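You operate a simulated robot arm through the tools that you are given. There is no shell and no other tool. Be economical: measure what you need, move in short steps, check, and stop when the job is done.

Carry out the task below with a simulated robot arm. There is one attempt and no reset: what you move stays moved.

TASK
Stack the 3.5 steel funnel from the top of the grey bench on top of the 4.2 steel funnel.
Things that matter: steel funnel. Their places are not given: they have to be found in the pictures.

It is judged by the outcome, as a careful person would: the job done as asked, and still so three seconds after it is handed in. It fails if anything else is knocked over, pushed out of place, dropped, spilled or broken.

THE ROBOT
A 6-joint arm with a two-finger parallel gripper, fixed in place. Base frame: the origin is at the foot of the arm, x ahead of it, y to its left, z up; the work surface is at about z = 860. Lengths are in mm, angles in rad, forces in N, time in s.
With the tool pointing down near the work surface it reaches from about 260 to 680 mm from the base axis. Its first joint turns from -1.152 to 1.152 rad. Payload 2.9 kg.
Tool frame: the origin (TCP) lies between the finger pads and is the grasp point; the fingertips stand 30 mm ahead of it; z points along the fingers, y is the line along which they close. The gripper opens to 110 mm. The fingers are 20 mm wide and 10 mm thick; the gripper's body (48 by 112 mm) begins 55 mm behind the TCP.
Orientation is that of the tool frame in the base frame, as a unit quaternion [x, y, z, w]. With the fingers straight down and closing along the base's y, the tool's x points along the base's -x, its y along +y and its z along -z.

THE INTERFACE
- The arm moves only by the tool nudge_tool. Its argument "motion" is one flat list of numbers, 4 for each row, row after row: the shift along the tool's x, y, z in m, then the turn about the tool's z in rad. In form: [tx, ty, tz, spin, tx, ty, tz, spin, ...]. A call has 1 to 10 rows; each row shifts and turns the commanded pose from where the row before left it, along the tool's axes as they then stand. "gripper" is the finger opening in m, from 0 to 0.11, set as the call begins (left out, the last holds). A row lasts 0.2 s, in which the tool goes at most 50 mm and 0.15 rad; a call with a longer step from one row to the next is refused whole, and so is a gripper value outside its range. A pose out of reach is approached as far as the arm can. The call stops where the force on the tool passes 40 N (or 10 N more than at its start, if that is more) or the arm is blocked; 0.2 s more then pass. The fingers move at their own pace (about 108 mm/s each) and stop on an object; they squeeze with about 43 N. The grip force told is the motor's: it shows also when the fingers shut on nothing. Time passes only in rows, and 0.2 s behind the last, so rows that do not move let the fingers close. It gives the time, the measured TCP pose, the force on the tool (base axes), the opening and the grip force at its end, in the units of the frame above (readings bear some noise), and new pictures: "show" is both (left out), scene, wrist or none.
- Cameras (640 x 400 px; columns grow to the right, rows downward): "scene" is fixed at [76.3, 432.8, 1387.8]; the picture's right is [-0.76, -0.65, 0.00], its down [-0.35, 0.40, -0.85] and it looks along [0.55, -0.64, -0.53] (base axes); focal length 368 px, centre (320, 200). "wrist" rides on the gripper at [-36, 0, -57] in the tool frame; the picture's right is [0.00, -1.00, 0.00], its down [0.97, 0.00, -0.24] and it looks along [0.24, 0.00, 0.97] (tool axes); focal length 218 px, centre (320, 200).
- point_at(camera, pixels): for up to 12 pixels [column, row] of the newest picture of that camera ("zoom" is the newest enlarged one), the place [x, y, z] in the base frame of the surface seen there, good to about 2 mm. No time passes.
- zoom(camera, box): a new picture of the part [left, top, right, bottom] of that camera's present view, enlarged. No time passes.
- hand_in(): hands the job in; it is judged then, once.

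Work in short steps. Measure before you move; look again where a grasp or a placing could have gone wrong, and mend it. You have 60 turns and 120 pictures in all, the two below and enlarged ones among them. Open the gripper and draw the arm clear of the work before you hand the job in, unless the task says otherwise; then end with one line.

The tools are called after ">>>" by a JSON object that holds its "api" and its "payload". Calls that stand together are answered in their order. nudge_tool: Moves the arm, as the interface text tells. Its arguments: {"type":"object","properties":{"motion":{"type":"array"},"gripper":{"type":"number"},"show":{"type":"string","enum":["both","scene","wrist","none"]}},"required":["motion"]} The other tools are called the same way: point_at (camera, pixels) gives the place of the surface under pixels of a picture; zoom (camera, box) takes an enlarged picture of a part of a camera's view; hand_in () hands the job in.

At the start:

```text
t: 0.0
position: [446.7, -129.3, 1100.0]
orientation: [0.0, 1.0, -0.001, 0.0]
contact_force: [-0.1, -0.3, 0.5]
gripper_width: 109.9
grip_force: 0.1
```

scene: 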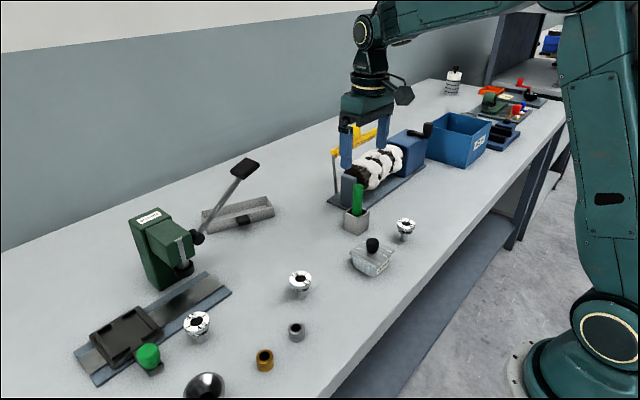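
wrist: 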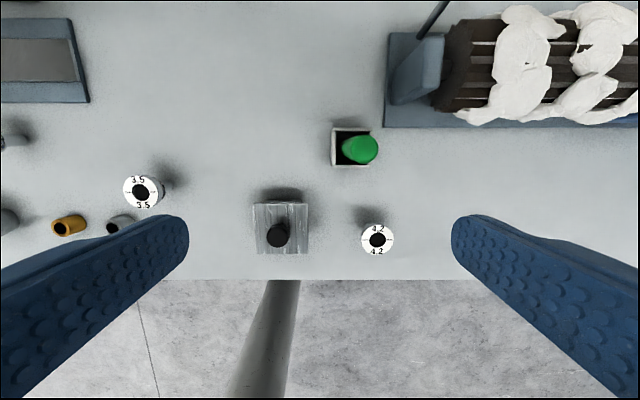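

The wrist view shows a 3.5 funnel at (143,191) and a 4.2 funnel at (377,239). I'll zoom in on all the funnels and measure them.

>>> {"api": "zoom", "payload": {"camera": "scene", "box": [260, 200, 430, 306]}}

>>> {"api": "zoom", "payload": {"camera": "scene", "box": [150, 280, 320, 386]}}

>>> {"api": "point_at", "payload": {"camera": "wrist", "pixels": [[126, 191], [158, 183], [143, 178], [143, 206], [363, 239], [393, 239], [377, 225], [377, 254], [377, 239], [141, 192], [200, 200], [340, 220]]}}

>>> {"api": "point_at", "payload": {"camera": "scene", "pixels": [[300, 272], [300, 290], [300, 296], [405, 220], [405, 234], [405, 240], [292, 280], [310, 280], [197, 318], [396, 225], [414, 225]]}}

```text
3.76 times, centred on (345, 253) of scene
```

zoom: 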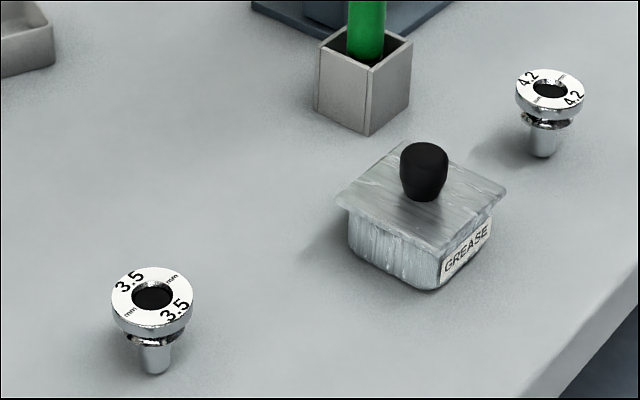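

```text
3.76 times, centred on (235, 333) of scene
```

zoom: 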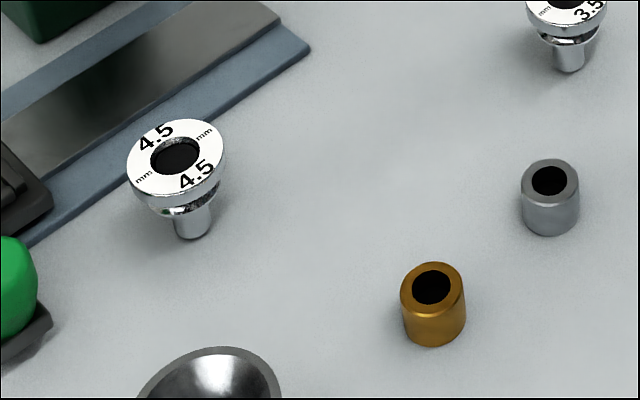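

```text
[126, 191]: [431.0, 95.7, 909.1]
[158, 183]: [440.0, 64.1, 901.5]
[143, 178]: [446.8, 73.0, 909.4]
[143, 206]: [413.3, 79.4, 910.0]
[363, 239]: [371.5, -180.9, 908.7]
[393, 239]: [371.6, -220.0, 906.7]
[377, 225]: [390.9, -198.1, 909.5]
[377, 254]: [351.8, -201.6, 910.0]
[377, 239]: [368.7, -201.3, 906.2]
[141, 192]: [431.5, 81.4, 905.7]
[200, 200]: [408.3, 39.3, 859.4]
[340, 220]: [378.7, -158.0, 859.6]
```

```text
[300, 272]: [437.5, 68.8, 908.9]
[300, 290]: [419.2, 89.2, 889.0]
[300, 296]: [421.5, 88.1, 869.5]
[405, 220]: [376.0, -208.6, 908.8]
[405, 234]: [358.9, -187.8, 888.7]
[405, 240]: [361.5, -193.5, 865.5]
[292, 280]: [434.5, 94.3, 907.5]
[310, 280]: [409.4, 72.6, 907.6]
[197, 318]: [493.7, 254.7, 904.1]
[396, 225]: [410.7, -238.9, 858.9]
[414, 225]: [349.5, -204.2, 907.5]
```

The three funnels are 4.5 at (197,324), 3.5 at (300,280) and 4.2 at (405,227). 3.5 is centred near (430, 79) with its rim at z=910, and 4.2 is near (371, -200). I'll move above 3.5 for a closer look.

>>> {"api": "nudge_tool", "payload": {"motion": [0.0034, 0.0417, 0, 0, 0.0034, 0.0417, 0, 0, 0.0033, 0.0417, 0, 0, 0.0033, 0.0417, 0, 0, 0.0033, 0.0415, 0, 0, 0, 0, 0.04, 0, 0, 0, 0.04, 0, 0, 0, 0.02, 0, 0, 0, 0, 0], "gripper": 0.11}}

```text
t: 2.0
position: [429.8, 80.0, 1000.4]
orientation: [-0.001, 1.0, 0.0, 0.001]
contact_force: [-0.1, -0.2, 0.2]
gripper_width: 110.2
grip_force: 0.0
```

scene: 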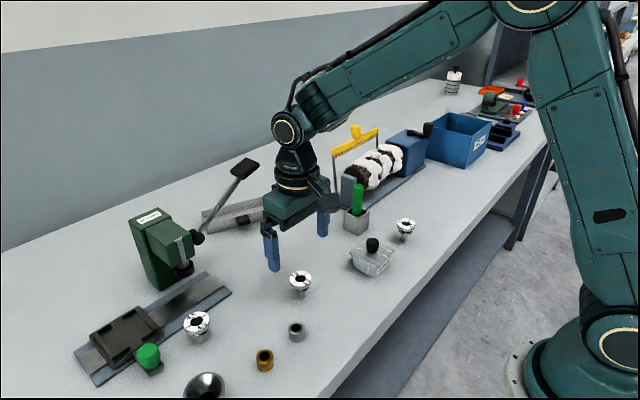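
wrist: 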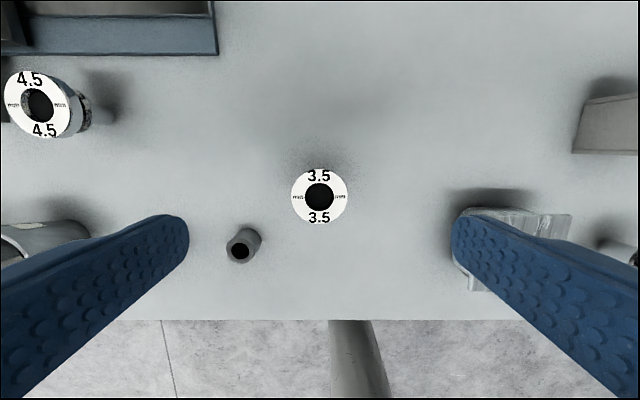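

The funnel rim is at (319,196) in the wrist view. I'll measure its edges, hole and height profile, and the neighbouring objects.

>>> {"api": "point_at", "payload": {"camera": "wrist", "pixels": [[294, 196], [345, 196], [319, 171], [319, 221], [319, 196], [308, 196], [332, 196], [237, 245], [258, 235], [470, 215], [460, 260], [500, 215]]}}

>>> {"api": "zoom", "payload": {"camera": "scene", "box": [276, 260, 324, 304]}}

>>> {"api": "zoom", "payload": {"camera": "scene", "box": [381, 206, 429, 250]}}

```text
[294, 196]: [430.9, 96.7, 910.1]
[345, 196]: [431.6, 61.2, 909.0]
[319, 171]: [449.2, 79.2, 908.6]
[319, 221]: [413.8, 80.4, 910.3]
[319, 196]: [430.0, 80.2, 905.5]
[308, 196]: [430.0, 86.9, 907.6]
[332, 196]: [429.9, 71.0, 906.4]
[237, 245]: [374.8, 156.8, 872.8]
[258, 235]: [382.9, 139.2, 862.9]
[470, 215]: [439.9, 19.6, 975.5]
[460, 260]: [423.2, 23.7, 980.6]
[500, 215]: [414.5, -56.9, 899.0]
```

```text
9.09 times, centred on (300, 282) of scene
```

zoom: 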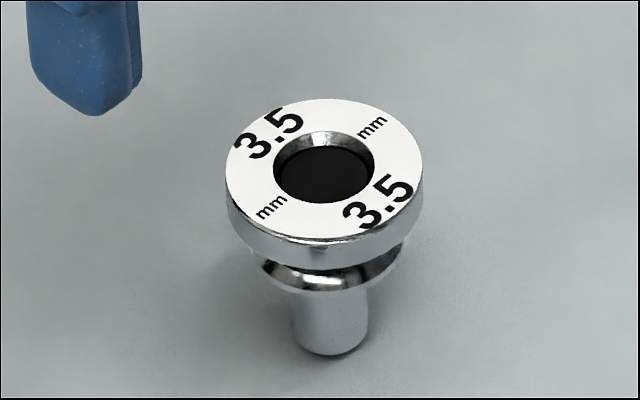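

```text
9.09 times, centred on (405, 228) of scene
```

zoom: 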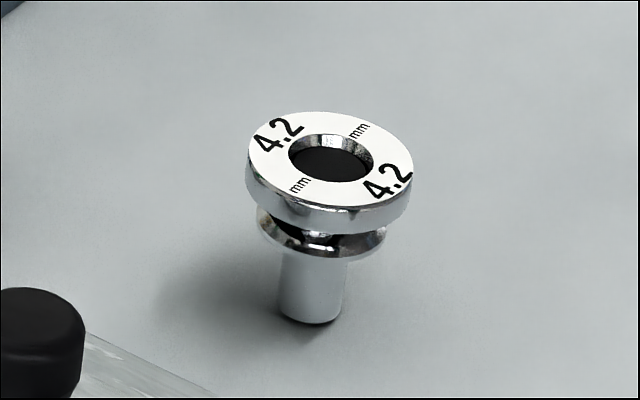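

The rim is about 37 mm across, 904 to 910 high, centred at (431.3, 79.3). The stem is about 14 mm and the top recess about 18 mm. I'll descend to TCP z=920 so the fingertips reach about 890, with the opening narrowed to 70 mm.

>>> {"api": "nudge_tool", "payload": {"motion": [-0.0015, -0.0005, 0, 0, 0, 0, 0.03, 0, 0, 0, 0.03, 0, 0, 0, 0.02, 0, 0, 0, 0, 0], "gripper": 0.07}}

```text
t: 3.2
position: [429.6, 81.1, 920.2]
orientation: [0.0, 1.0, 0.0, -0.001]
contact_force: [-0.7, -0.5, 0.4]
gripper_width: 69.6
grip_force: 0.1
```

scene: 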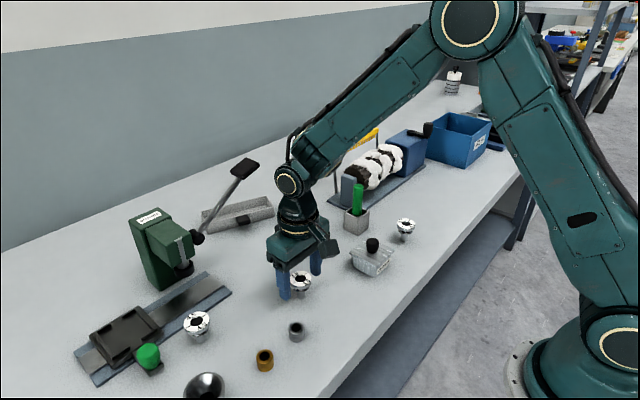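
wrist: 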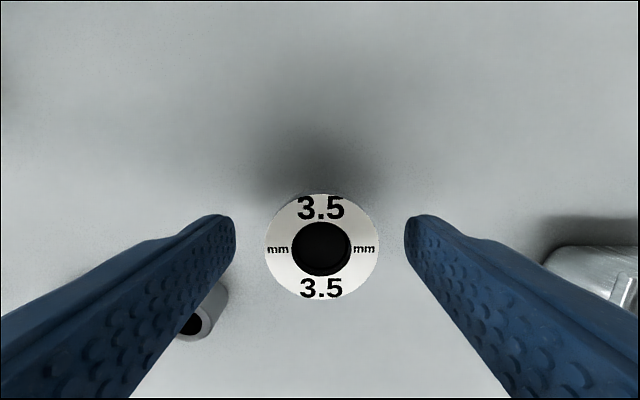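

The rim centre is at column 322 and the fingers straddle column 320, so the tool is about 1 mm off. I'll measure the rim before closing.

>>> {"api": "point_at", "payload": {"camera": "wrist", "pixels": [[269, 248], [376, 248], [322, 198], [322, 299], [322, 248], [297, 248], [348, 248], [322, 225], [322, 272]]}}

```text
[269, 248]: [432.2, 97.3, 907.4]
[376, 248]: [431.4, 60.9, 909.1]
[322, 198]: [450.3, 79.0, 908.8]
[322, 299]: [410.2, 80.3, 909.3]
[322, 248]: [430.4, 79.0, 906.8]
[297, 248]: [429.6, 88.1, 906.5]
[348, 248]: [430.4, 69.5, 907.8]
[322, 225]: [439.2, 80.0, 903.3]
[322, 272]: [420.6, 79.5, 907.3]
```

The rim centre is at (430.5, 79.3). I'll shift 0.8 mm in y and close.

>>> {"api": "nudge_tool", "payload": {"motion": [0, -0.0008, 0, 0], "show": "none"}}

>>> {"api": "nudge_tool", "payload": {"motion": [0, 0, 0, 0, 0, 0, 0, 0, 0, 0, 0, 0], "gripper": 0.03}}

```text
t: 3.6
position: [429.4, 78.9, 919.6]
orientation: [0.0, 1.0, 0.0, 0.0]
contact_force: [-0.6, -0.4, 0.1]
gripper_width: 70.0
grip_force: 0.0
```

```text
t: 4.4
position: [429.5, 79.1, 920.3]
orientation: [-0.001, 1.0, 0.0, 0.0]
contact_force: [0.5, 0.1, 1.0]
gripper_width: 38.8
grip_force: 42.9
```

scene: 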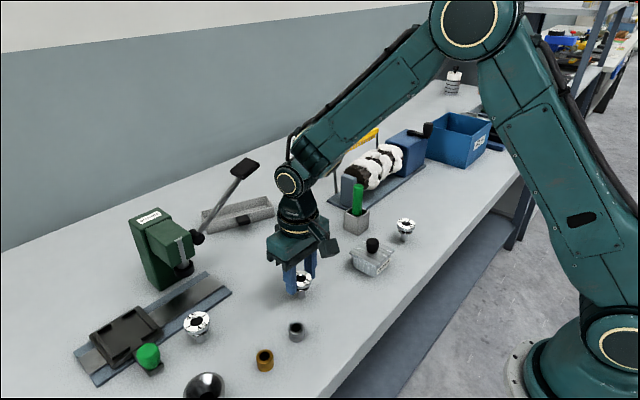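
wrist: 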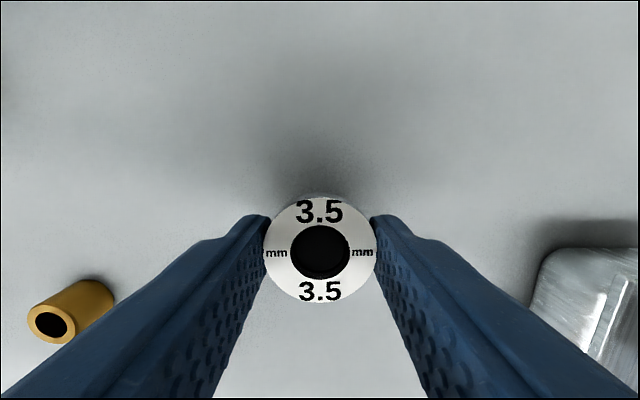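

The fingers hold the rim at 38.8 mm with 43 N. I'll lift 100 mm and check the grip.

>>> {"api": "nudge_tool", "payload": {"motion": [0, 0, -0.01, 0, 0, 0, -0.02, 0, 0, 0, -0.035, 0, 0, 0, -0.035, 0, 0, 0, 0, 0]}}

>>> {"api": "point_at", "payload": {"camera": "wrist", "pixels": [[270, 248], [372, 248], [320, 202], [320, 299]]}}

>>> {"api": "zoom", "payload": {"camera": "scene", "box": [264, 210, 344, 270]}}

```text
t: 5.6
position: [428.2, 79.5, 1022.2]
orientation: [0.0, 1.0, 0.0, 0.0]
contact_force: [0.1, 0.0, -0.5]
gripper_width: 38.7
grip_force: 42.9
```

scene: 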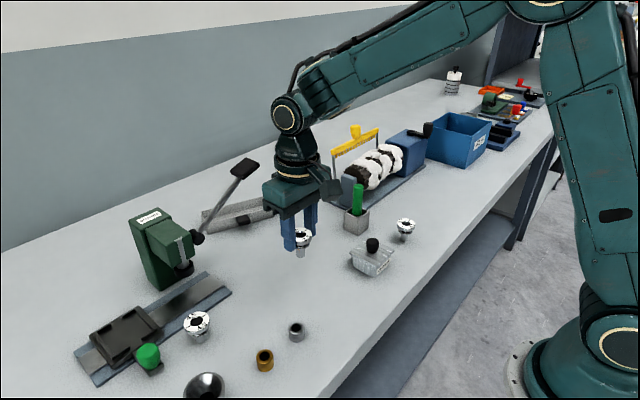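
wrist: 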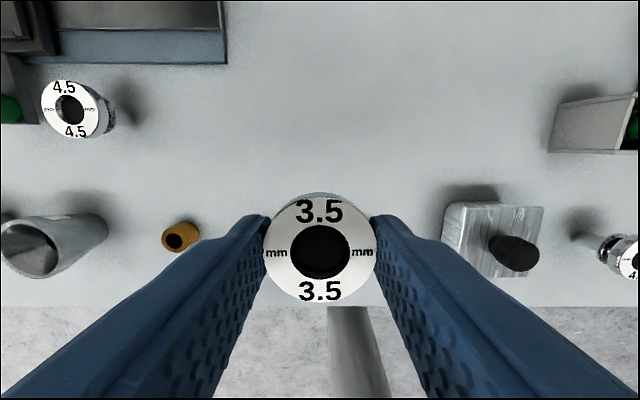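

```text
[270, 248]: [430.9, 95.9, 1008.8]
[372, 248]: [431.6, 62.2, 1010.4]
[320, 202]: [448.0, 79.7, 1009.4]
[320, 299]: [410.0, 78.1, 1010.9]
```

```text
6.67 times, centred on (304, 240) of scene
```

zoom: 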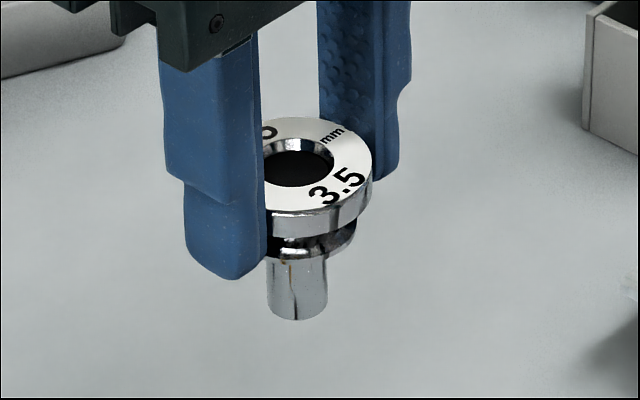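

The funnel is held level. Its rim top is at 1010 and centred at about (430, 79). I'll carry it to x≈341, y≈-200, short of the target, so the wrist camera can see the 4.2 funnel unobstructed.

>>> {"api": "nudge_tool", "payload": {"motion": [0.03, 0, -0.03, 0, 0.03, -0.03, 0, 0, 0.028, -0.04, 0, 0, 0, -0.045, 0, 0, 0, -0.045, 0, 0, 0, -0.045, 0, 0, 0, -0.045, 0, 0, 0, -0.0295, 0, 0, 0, 0, 0.02, 0, 0, 0, 0, 0]}}

```text
t: 7.8
position: [346.9, -203.4, 1027.6]
orientation: [0.0, 1.0, -0.001, 0.0]
contact_force: [0.7, 0.5, -0.7]
gripper_width: 38.6
grip_force: 43.4
```

scene: 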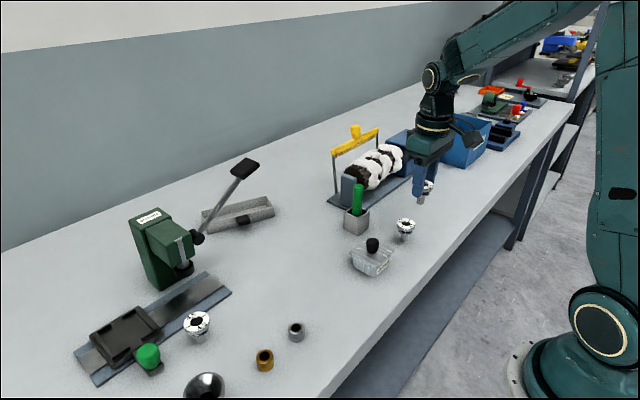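
wrist: 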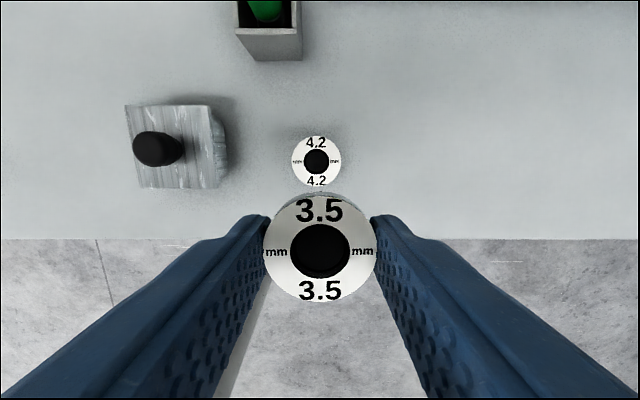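

The target is in full view at (316,161), with the held funnel at (320,248). I'll measure both.

>>> {"api": "point_at", "payload": {"camera": "wrist", "pixels": [[293, 161], [339, 161], [316, 138], [316, 184], [304, 161], [329, 161], [316, 150], [316, 172], [267, 248], [374, 248], [320, 200], [320, 300]]}}

>>> {"api": "zoom", "payload": {"camera": "wrist", "box": [240, 120, 400, 320]}}

>>> {"api": "nudge_tool", "payload": {"motion": [0, 0, 0, 0], "show": "none"}}

```text
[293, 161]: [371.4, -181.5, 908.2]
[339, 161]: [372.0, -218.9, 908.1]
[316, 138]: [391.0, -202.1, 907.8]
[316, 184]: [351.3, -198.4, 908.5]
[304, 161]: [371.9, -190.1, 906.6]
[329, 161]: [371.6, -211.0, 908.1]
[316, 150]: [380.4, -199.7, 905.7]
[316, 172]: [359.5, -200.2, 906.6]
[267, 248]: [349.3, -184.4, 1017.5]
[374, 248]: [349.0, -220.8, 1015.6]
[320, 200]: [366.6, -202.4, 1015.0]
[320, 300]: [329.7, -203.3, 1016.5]
```

```text
2.00 times, centred on (320, 220) of wrist
```

zoom: 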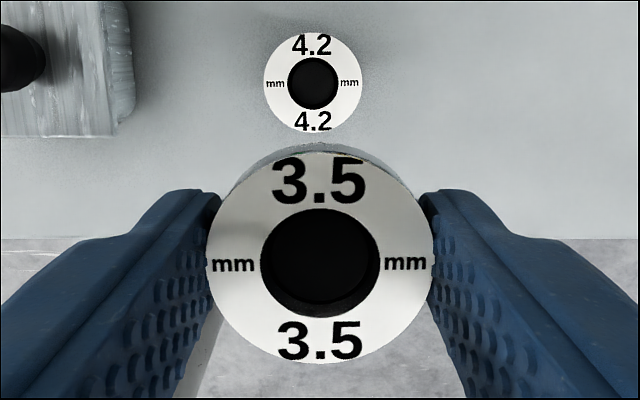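

```text
t: 8.2
position: [346.5, -203.2, 1027.4]
orientation: [0.0, 1.0, 0.0, -0.001]
contact_force: [0.5, -0.1, -1.3]
gripper_width: 38.8
grip_force: 42.8
```

The target centre is (371.4, -200.3) and the held funnel centre is (348.5, -202.7). I'll shift +23 in x and +2.4 in y, then descend to a stem height of about 922.

>>> {"api": "nudge_tool", "payload": {"motion": [-0.023, 0.0024, 0, 0, 0, 0, 0.025, 0, 0, 0, 0.02, 0, 0, 0, 0, 0, 0, 0, 0, 0]}}

>>> {"api": "zoom", "payload": {"camera": "scene", "box": [365, 180, 445, 250]}}

>>> {"api": "point_at", "payload": {"camera": "wrist", "pixels": [[267, 248], [374, 248], [320, 200], [320, 300]]}}

```text
t: 9.4
position: [367.9, -198.3, 984.6]
orientation: [0.0, 1.0, 0.0, 0.0]
contact_force: [-0.5, 0.7, -1.6]
gripper_width: 38.8
grip_force: 42.6
```

scene: 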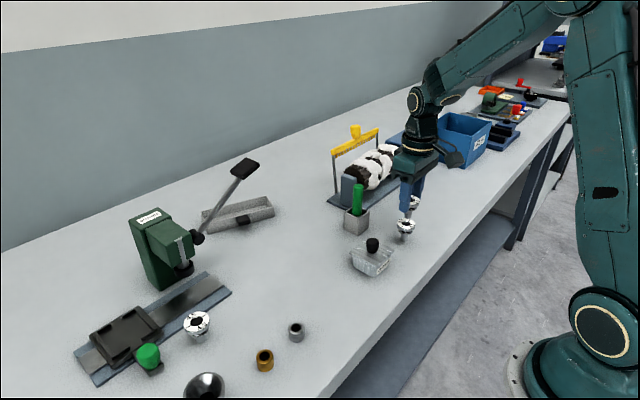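
wrist: 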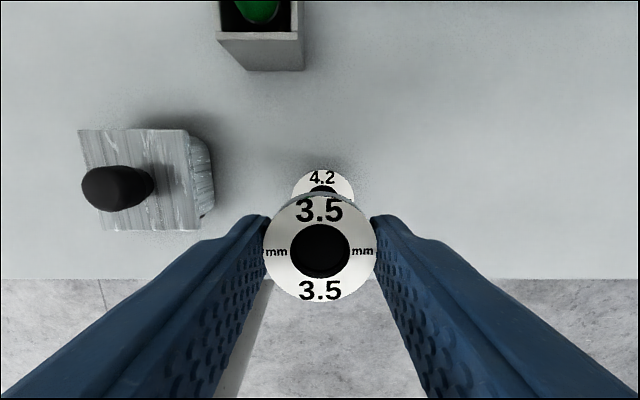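

```text
5.71 times, centred on (405, 215) of scene
```

zoom: 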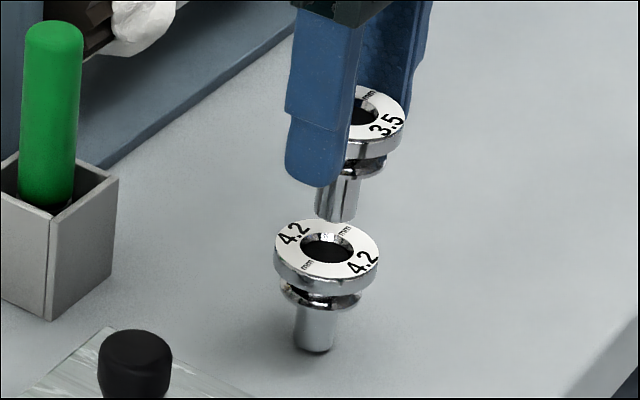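

```text
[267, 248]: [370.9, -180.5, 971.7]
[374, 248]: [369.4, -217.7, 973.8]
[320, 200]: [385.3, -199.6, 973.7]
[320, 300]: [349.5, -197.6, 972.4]
```

By wrist measurement the held funnel is near (369.8, -199.0), about 1.5 mm off in x and possibly 1.2 mm in y. I'll zoom to refine this.

>>> {"api": "zoom", "payload": {"camera": "wrist", "box": [256, 160, 384, 240]}}

>>> {"api": "zoom", "payload": {"camera": "scene", "box": [389, 205, 421, 225]}}

```text
5.00 times, centred on (320, 200) of wrist
```

zoom: 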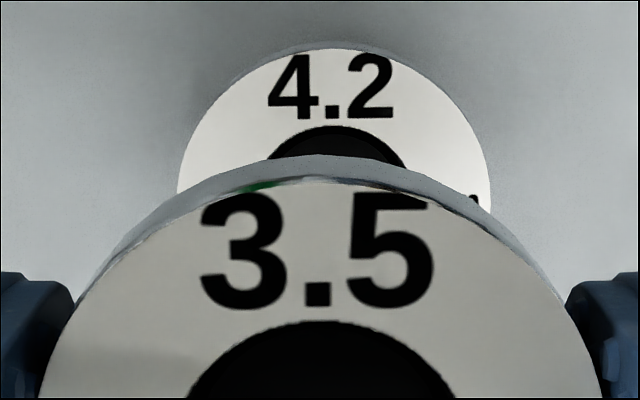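

```text
16.00 times, centred on (405, 215) of scene
```

zoom: 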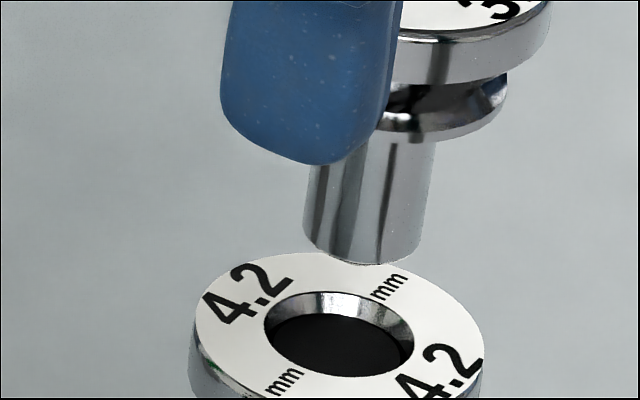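

Both views agree that the held funnel sits a little towards +y and -x of the target (wrist 2.8 px left, scene 0.7 px right). I'll correct by x +2.2 and y -1.5, then look again.

>>> {"api": "nudge_tool", "payload": {"motion": [-0.0022, -0.0015, 0, 0, 0, 0, 0, 0]}}

>>> {"api": "zoom", "payload": {"camera": "wrist", "box": [256, 160, 384, 240]}}

>>> {"api": "zoom", "payload": {"camera": "scene", "box": [389, 209, 421, 229]}}

>>> {"api": "point_at", "payload": {"camera": "wrist", "pixels": [[267, 248], [374, 248], [320, 200], [320, 300], [322, 180], [300, 190], [345, 190]]}}

```text
t: 10.0
position: [370.4, -200.5, 983.8]
orientation: [-0.001, 1.0, 0.0, 0.0]
contact_force: [0.1, -0.1, -1.2]
gripper_width: 38.8
grip_force: 42.7
```

scene: 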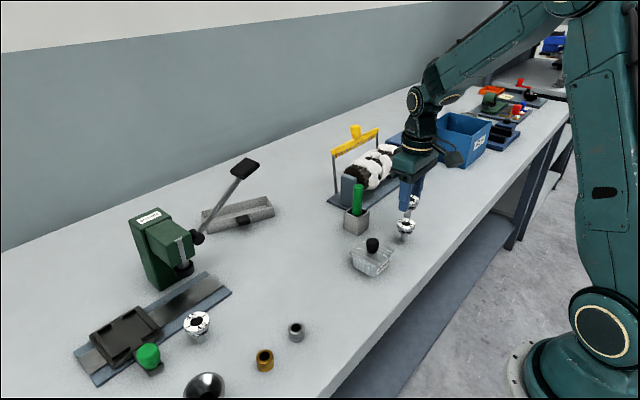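
wrist: 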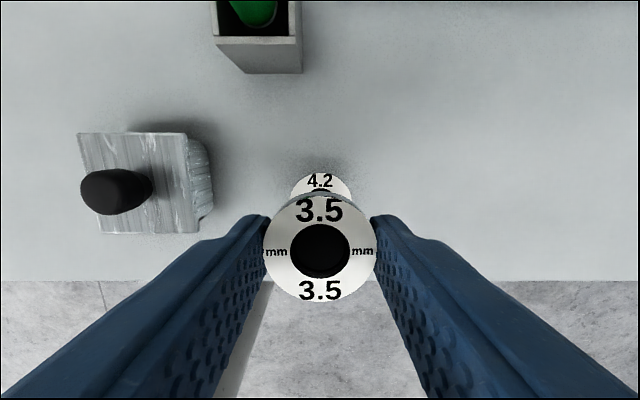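

```text
5.00 times, centred on (320, 200) of wrist
```

zoom: 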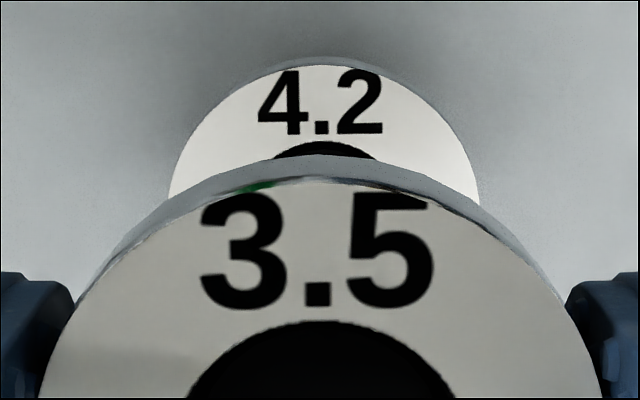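

```text
16.00 times, centred on (405, 219) of scene
```

zoom: 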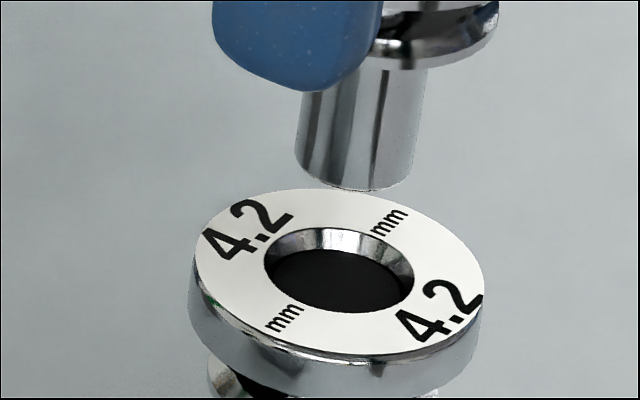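

```text
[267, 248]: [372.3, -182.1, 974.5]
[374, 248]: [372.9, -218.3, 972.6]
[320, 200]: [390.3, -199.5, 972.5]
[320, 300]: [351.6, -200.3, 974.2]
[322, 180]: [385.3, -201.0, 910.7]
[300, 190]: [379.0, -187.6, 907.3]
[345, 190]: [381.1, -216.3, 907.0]
```

The held centre (371.8, -200.2) now matches the target (371.4, -200.3), and the scene view agrees, with the stem centred over the hole. I'll lower 17 mm so the stem is just at the rim plane, and check.

>>> {"api": "nudge_tool", "payload": {"motion": [0, 0, 0.007, 0, 0, 0, 0.005, 0, 0, 0, 0.005, 0, 0, 0, 0, 0]}}

>>> {"api": "zoom", "payload": {"camera": "scene", "box": [389, 209, 421, 229]}}

```text
t: 11.0
position: [369.0, -202.0, 968.2]
orientation: [0.0, 1.0, -0.001, 0.001]
contact_force: [-0.7, 0.3, 6.9]
gripper_width: 38.7
grip_force: 43.6
```

scene: 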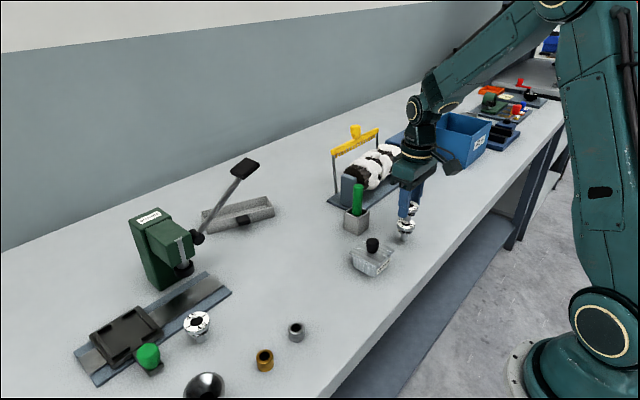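
wrist: 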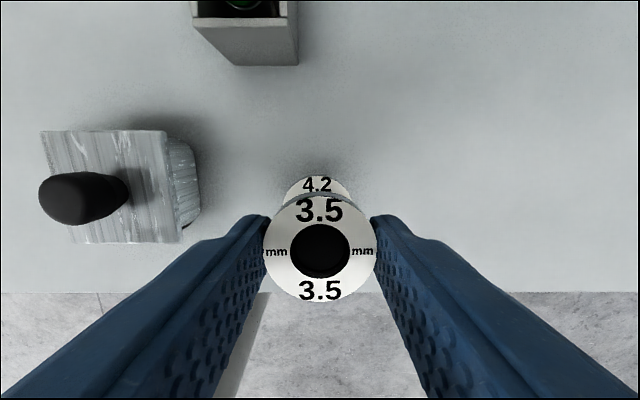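

```text
16.00 times, centred on (405, 219) of scene
```

zoom: 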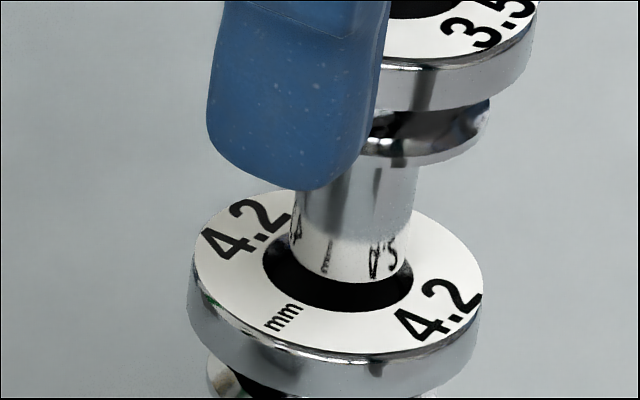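

Contact force is 6.9 N: the stem touches the recess edge, and the tool drifted to about (369, -202) on the way down. I'll lift 2.5 mm and measure the alignment.

>>> {"api": "nudge_tool", "payload": {"motion": [0, 0, -0.0025, 0, 0, 0, 0, 0]}}

>>> {"api": "point_at", "payload": {"camera": "wrist", "pixels": [[267, 248], [374, 248], [320, 200], [320, 300], [317, 182], [290, 190], [349, 190]]}}

>>> {"api": "zoom", "payload": {"camera": "wrist", "box": [256, 160, 384, 240]}}

>>> {"api": "zoom", "payload": {"camera": "scene", "box": [389, 209, 421, 229]}}

```text
t: 11.6
position: [368.0, -200.7, 970.1]
orientation: [0.001, 1.0, 0.001, 0.0]
contact_force: [0.3, -0.2, -0.7]
gripper_width: 38.4
grip_force: 42.8
```

scene: 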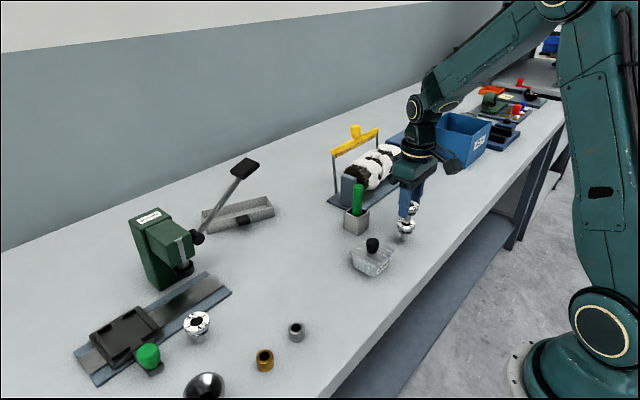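
wrist: 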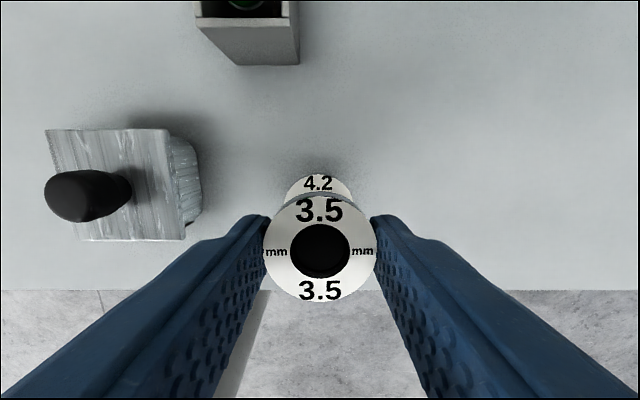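

```text
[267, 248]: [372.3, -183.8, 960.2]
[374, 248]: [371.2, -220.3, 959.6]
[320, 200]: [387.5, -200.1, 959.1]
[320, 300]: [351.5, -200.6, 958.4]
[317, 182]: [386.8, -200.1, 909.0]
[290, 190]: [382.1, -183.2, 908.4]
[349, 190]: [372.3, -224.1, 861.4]
```

```text
5.00 times, centred on (320, 200) of wrist
```

zoom: 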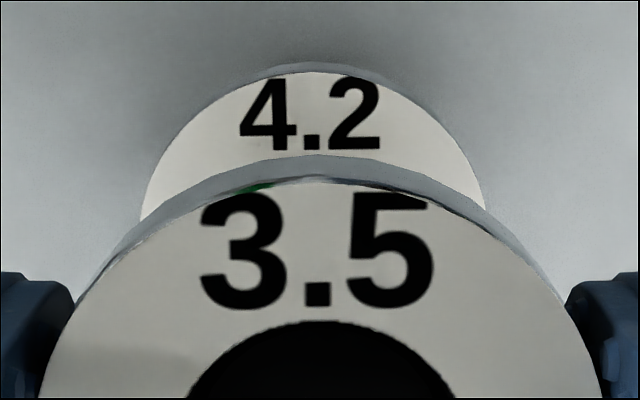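

```text
16.00 times, centred on (405, 219) of scene
```

zoom: 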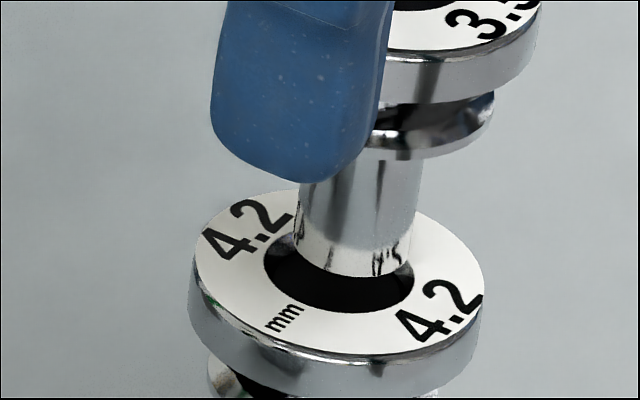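

The 4.2 funnel hasn't moved. The held funnel is about 1.5 mm towards -y and about 0.7 mm towards -x, so I'll correct both and re-check.

>>> {"api": "nudge_tool", "payload": {"motion": [-0.0007, 0.0014, 0, 0, 0, 0, 0, 0]}}

>>> {"api": "point_at", "payload": {"camera": "wrist", "pixels": [[267, 248], [374, 248], [320, 200], [320, 300]]}}

>>> {"api": "zoom", "payload": {"camera": "wrist", "box": [256, 160, 384, 240]}}

>>> {"api": "zoom", "payload": {"camera": "scene", "box": [389, 209, 421, 229]}}

```text
t: 12.2
position: [369.4, -199.6, 969.6]
orientation: [0.0, 1.0, 0.0, 0.0]
contact_force: [-0.1, 0.4, -1.5]
gripper_width: 38.8
grip_force: 43.2
```

scene: 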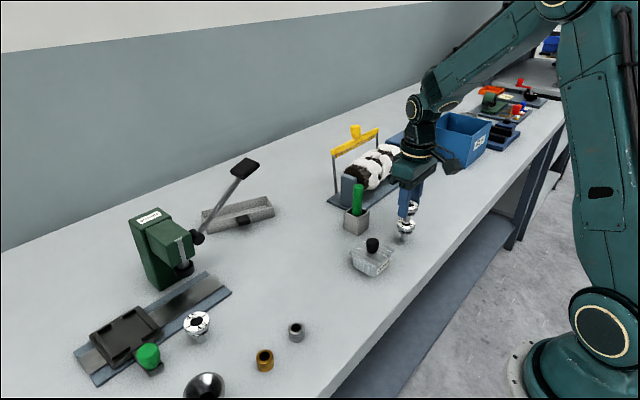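
wrist: 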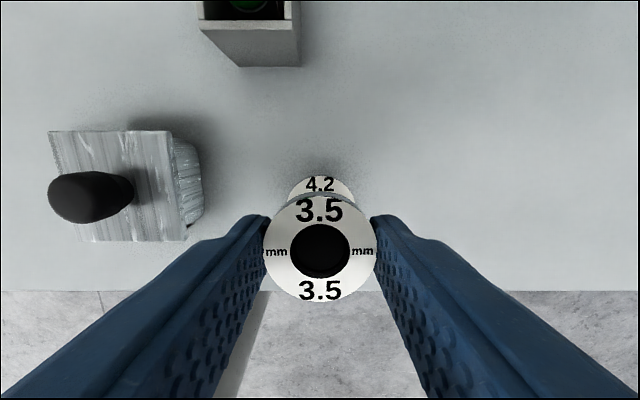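

```text
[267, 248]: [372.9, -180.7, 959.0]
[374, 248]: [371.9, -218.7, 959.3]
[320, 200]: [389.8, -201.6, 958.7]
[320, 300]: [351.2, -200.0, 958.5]
```

```text
5.00 times, centred on (320, 200) of wrist
```

zoom: 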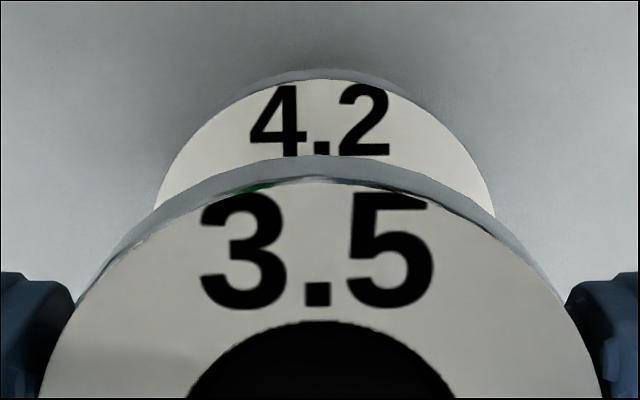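

```text
16.00 times, centred on (405, 219) of scene
```

zoom: 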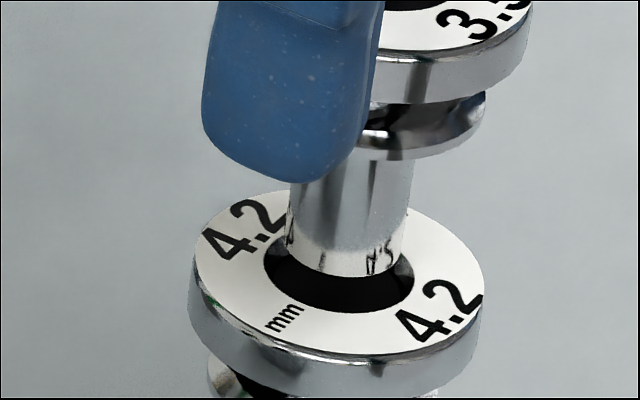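

Alignment is now within about 0.5 mm in both views (stem at column 344 over the hole at 339). I'll lower gently by 3 mm.

>>> {"api": "nudge_tool", "payload": {"motion": [0, 0, 0.0015, 0, 0, 0, 0.0015, 0, 0, 0, 0, 0], "show": "scene"}}

>>> {"api": "zoom", "payload": {"camera": "scene", "box": [389, 209, 421, 229]}}

```text
t: 13.0
position: [369.1, -199.8, 969.0]
orientation: [0.0, 1.0, 0.0, 0.0]
contact_force: [1.0, -0.6, 3.6]
gripper_width: 38.6
grip_force: 42.8
```

scene: 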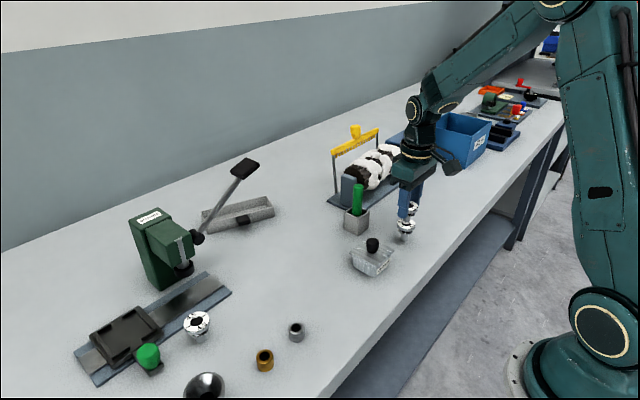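

```text
16.00 times, centred on (405, 219) of scene
```

zoom: 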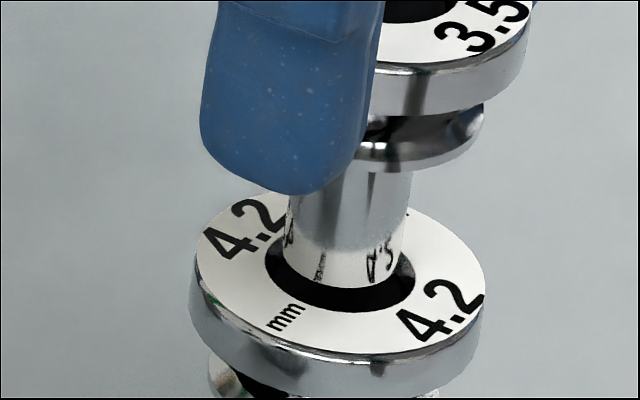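

There's light contact (3.6 N). By measurement the stem bottom is at about 907, below the rim top, and the recess floor read about 906. I'll press 1.5 mm further and see whether it goes deeper.

>>> {"api": "nudge_tool", "payload": {"motion": [0, 0, 0.0015, 0, 0, 0, 0, 0]}}

>>> {"api": "zoom", "payload": {"camera": "scene", "box": [381, 200, 429, 244]}}

>>> {"api": "point_at", "payload": {"camera": "wrist", "pixels": [[267, 248], [374, 248], [320, 200], [320, 300], [318, 186], [300, 190], [340, 190]]}}

>>> {"api": "zoom", "payload": {"camera": "wrist", "box": [256, 160, 384, 240]}}

```text
t: 13.6
position: [370.4, -199.4, 967.9]
orientation: [0.0, 1.0, 0.0, 0.002]
contact_force: [-3.3, 2.1, 31.5]
gripper_width: 38.6
grip_force: 42.7
```

scene: 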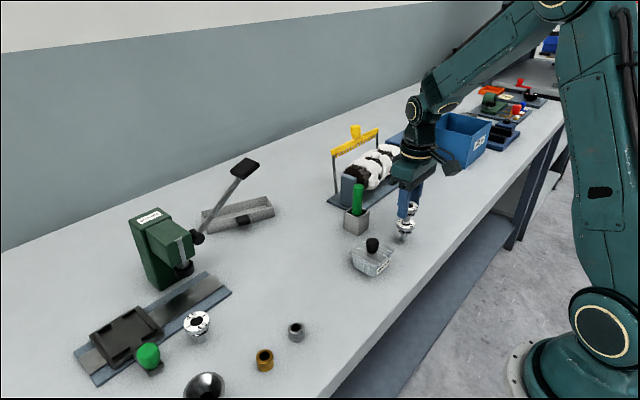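
wrist: 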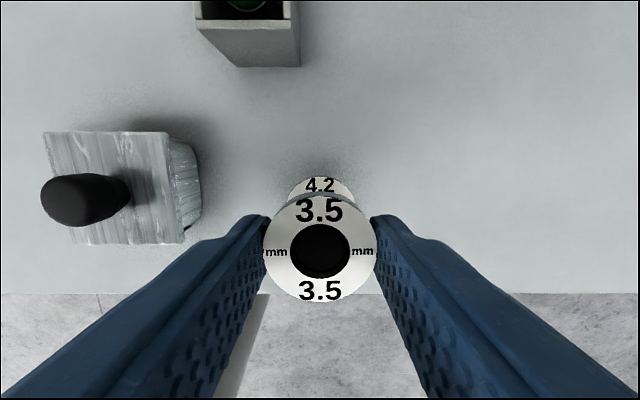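

```text
9.09 times, centred on (405, 222) of scene
```

zoom: 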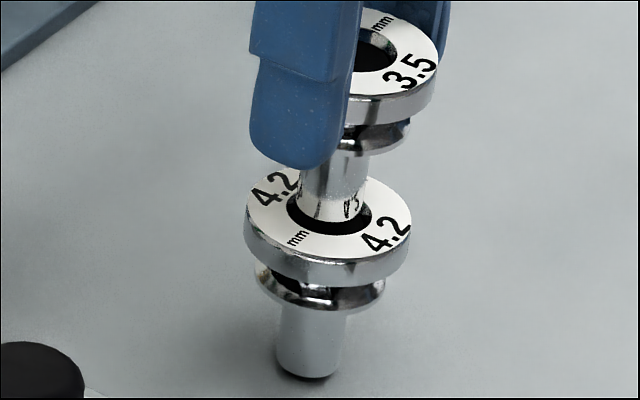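

```text
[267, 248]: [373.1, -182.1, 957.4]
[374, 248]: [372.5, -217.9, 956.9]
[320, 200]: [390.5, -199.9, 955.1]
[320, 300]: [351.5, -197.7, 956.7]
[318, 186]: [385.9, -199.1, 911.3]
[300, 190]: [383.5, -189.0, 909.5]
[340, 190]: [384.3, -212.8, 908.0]
```

```text
5.00 times, centred on (320, 200) of wrist
```

zoom: 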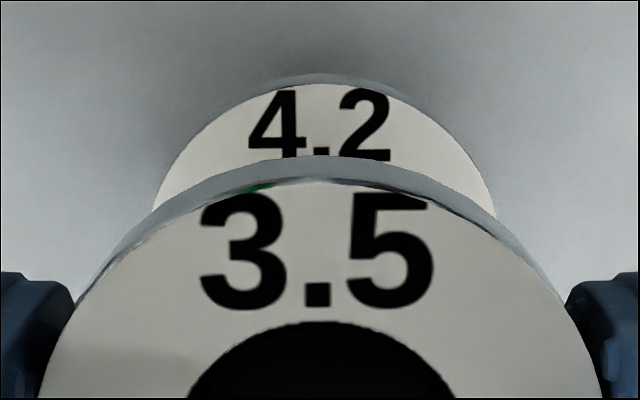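

Force jumped to 31.5 N with the rim top at about 956.5, so the stem is seated about 2.5 mm into the recess. I'll back off 1.4 mm to relieve the force.

>>> {"api": "nudge_tool", "payload": {"motion": [0, 0, -0.0014, 0, 0, 0, 0, 0], "show": "scene"}}

>>> {"api": "zoom", "payload": {"camera": "scene", "box": [389, 209, 421, 229]}}

```text
t: 14.2
position: [370.0, -200.3, 967.0]
orientation: [-0.001, 1.0, 0.0, 0.001]
contact_force: [2.8, -0.7, 15.6]
gripper_width: 38.7
grip_force: 43.0
```

scene: 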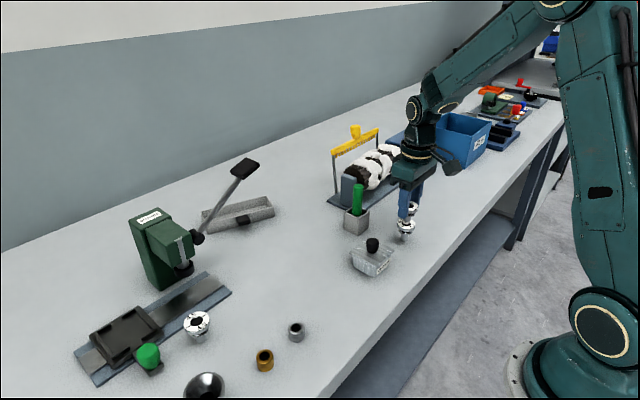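

```text
16.00 times, centred on (405, 219) of scene
```

zoom: 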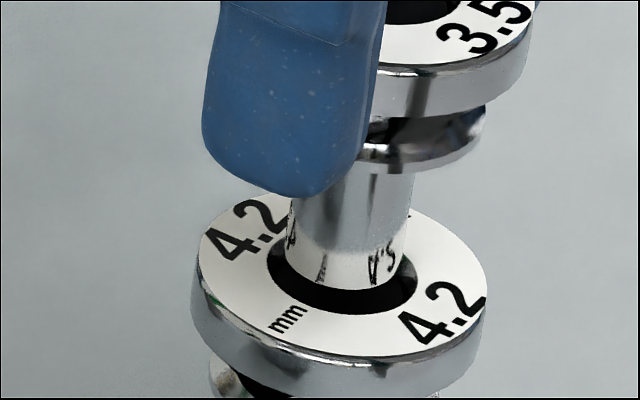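

Still 15.6 N, so I'll ease up another 0.8 mm.

>>> {"api": "nudge_tool", "payload": {"motion": [0, 0, -0.0008, 0, 0, 0, 0, 0], "show": "none"}}

```text
t: 14.8
position: [369.0, -199.1, 967.8]
orientation: [0.0, 1.0, 0.001, -0.001]
contact_force: [0.8, -1.8, 3.3]
gripper_width: 38.9
grip_force: 43.1
```

Force is down to 3.3 N. I'll open slightly to release and check the stack.

>>> {"api": "nudge_tool", "payload": {"motion": [0, 0, 0, 0, 0, 0, 0, 0], "gripper": 0.05}}

>>> {"api": "zoom", "payload": {"camera": "scene", "box": [381, 200, 429, 244]}}

```text
t: 15.4
position: [370.3, -199.2, 968.2]
orientation: [0.001, 1.0, 0.0, 0.0]
contact_force: [-0.8, -0.3, 0.8]
gripper_width: 50.3
grip_force: 0.0
```

scene: 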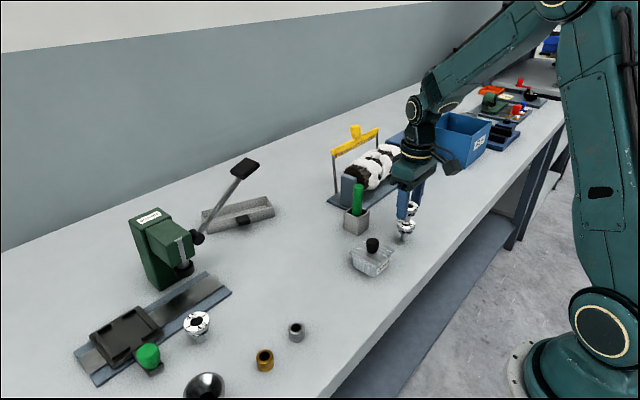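
wrist: 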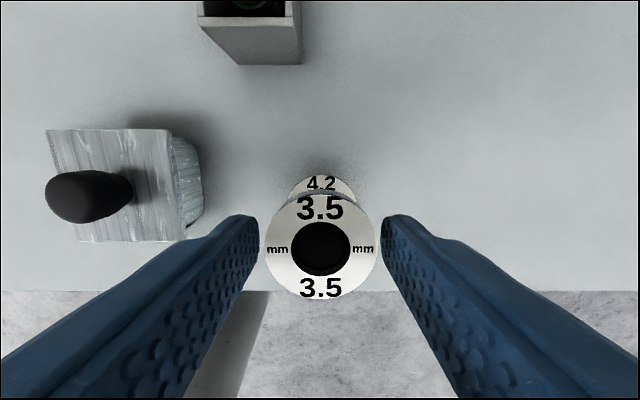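

```text
9.09 times, centred on (405, 222) of scene
```

zoom: 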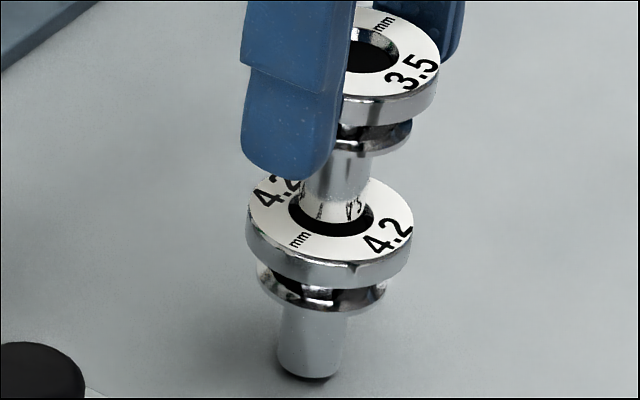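

The stack stands free. I'll open wider (70 mm) and rise straight up slowly.

>>> {"api": "nudge_tool", "payload": {"motion": [0, 0, 0, 0, 0, 0, 0, 0, 0, 0, -0.01, 0, 0, 0, -0.02, 0, 0, 0, -0.03, 0, 0, 0, -0.04, 0, 0, 0, -0.04, 0, 0, 0, 0, 0, 0, 0, 0, 0], "gripper": 0.075}}

>>> {"api": "zoom", "payload": {"camera": "scene", "box": [365, 180, 445, 250]}}

```text
t: 17.4
position: [369.0, -200.9, 1108.8]
orientation: [0.0, 1.0, 0.0, 0.001]
contact_force: [0.3, 0.0, 0.7]
gripper_width: 74.9
grip_force: 0.1
```

scene: 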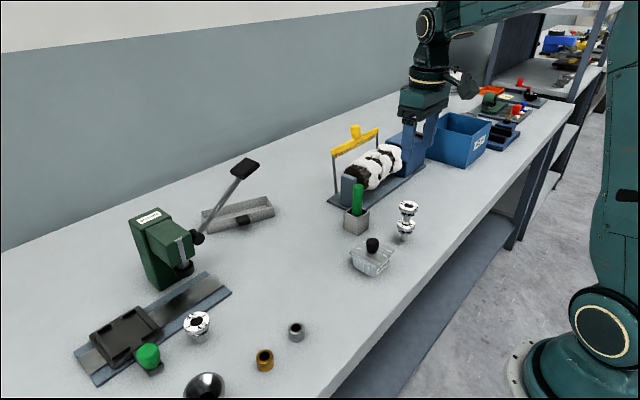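
wrist: 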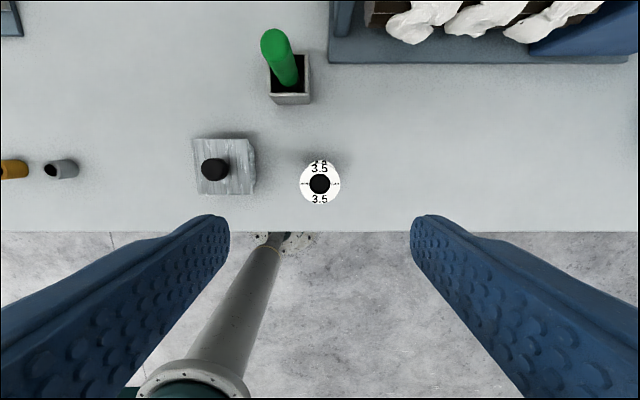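

```text
5.71 times, centred on (405, 215) of scene
```

zoom: 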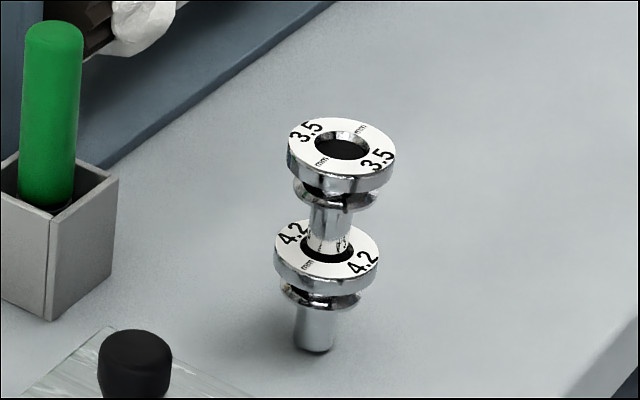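

The 3.5 funnel stands upright on the 4.2 funnel, nothing else has moved, and the arm is clear. Handing in.

>>> {"api": "hand_in", "payload": {}}

```text
The job is handed in.
```

The 3.5 steel funnel is stacked upright on the 4.2 steel funnel, with nothing else disturbed and the arm drawn clear; the job is handed in.
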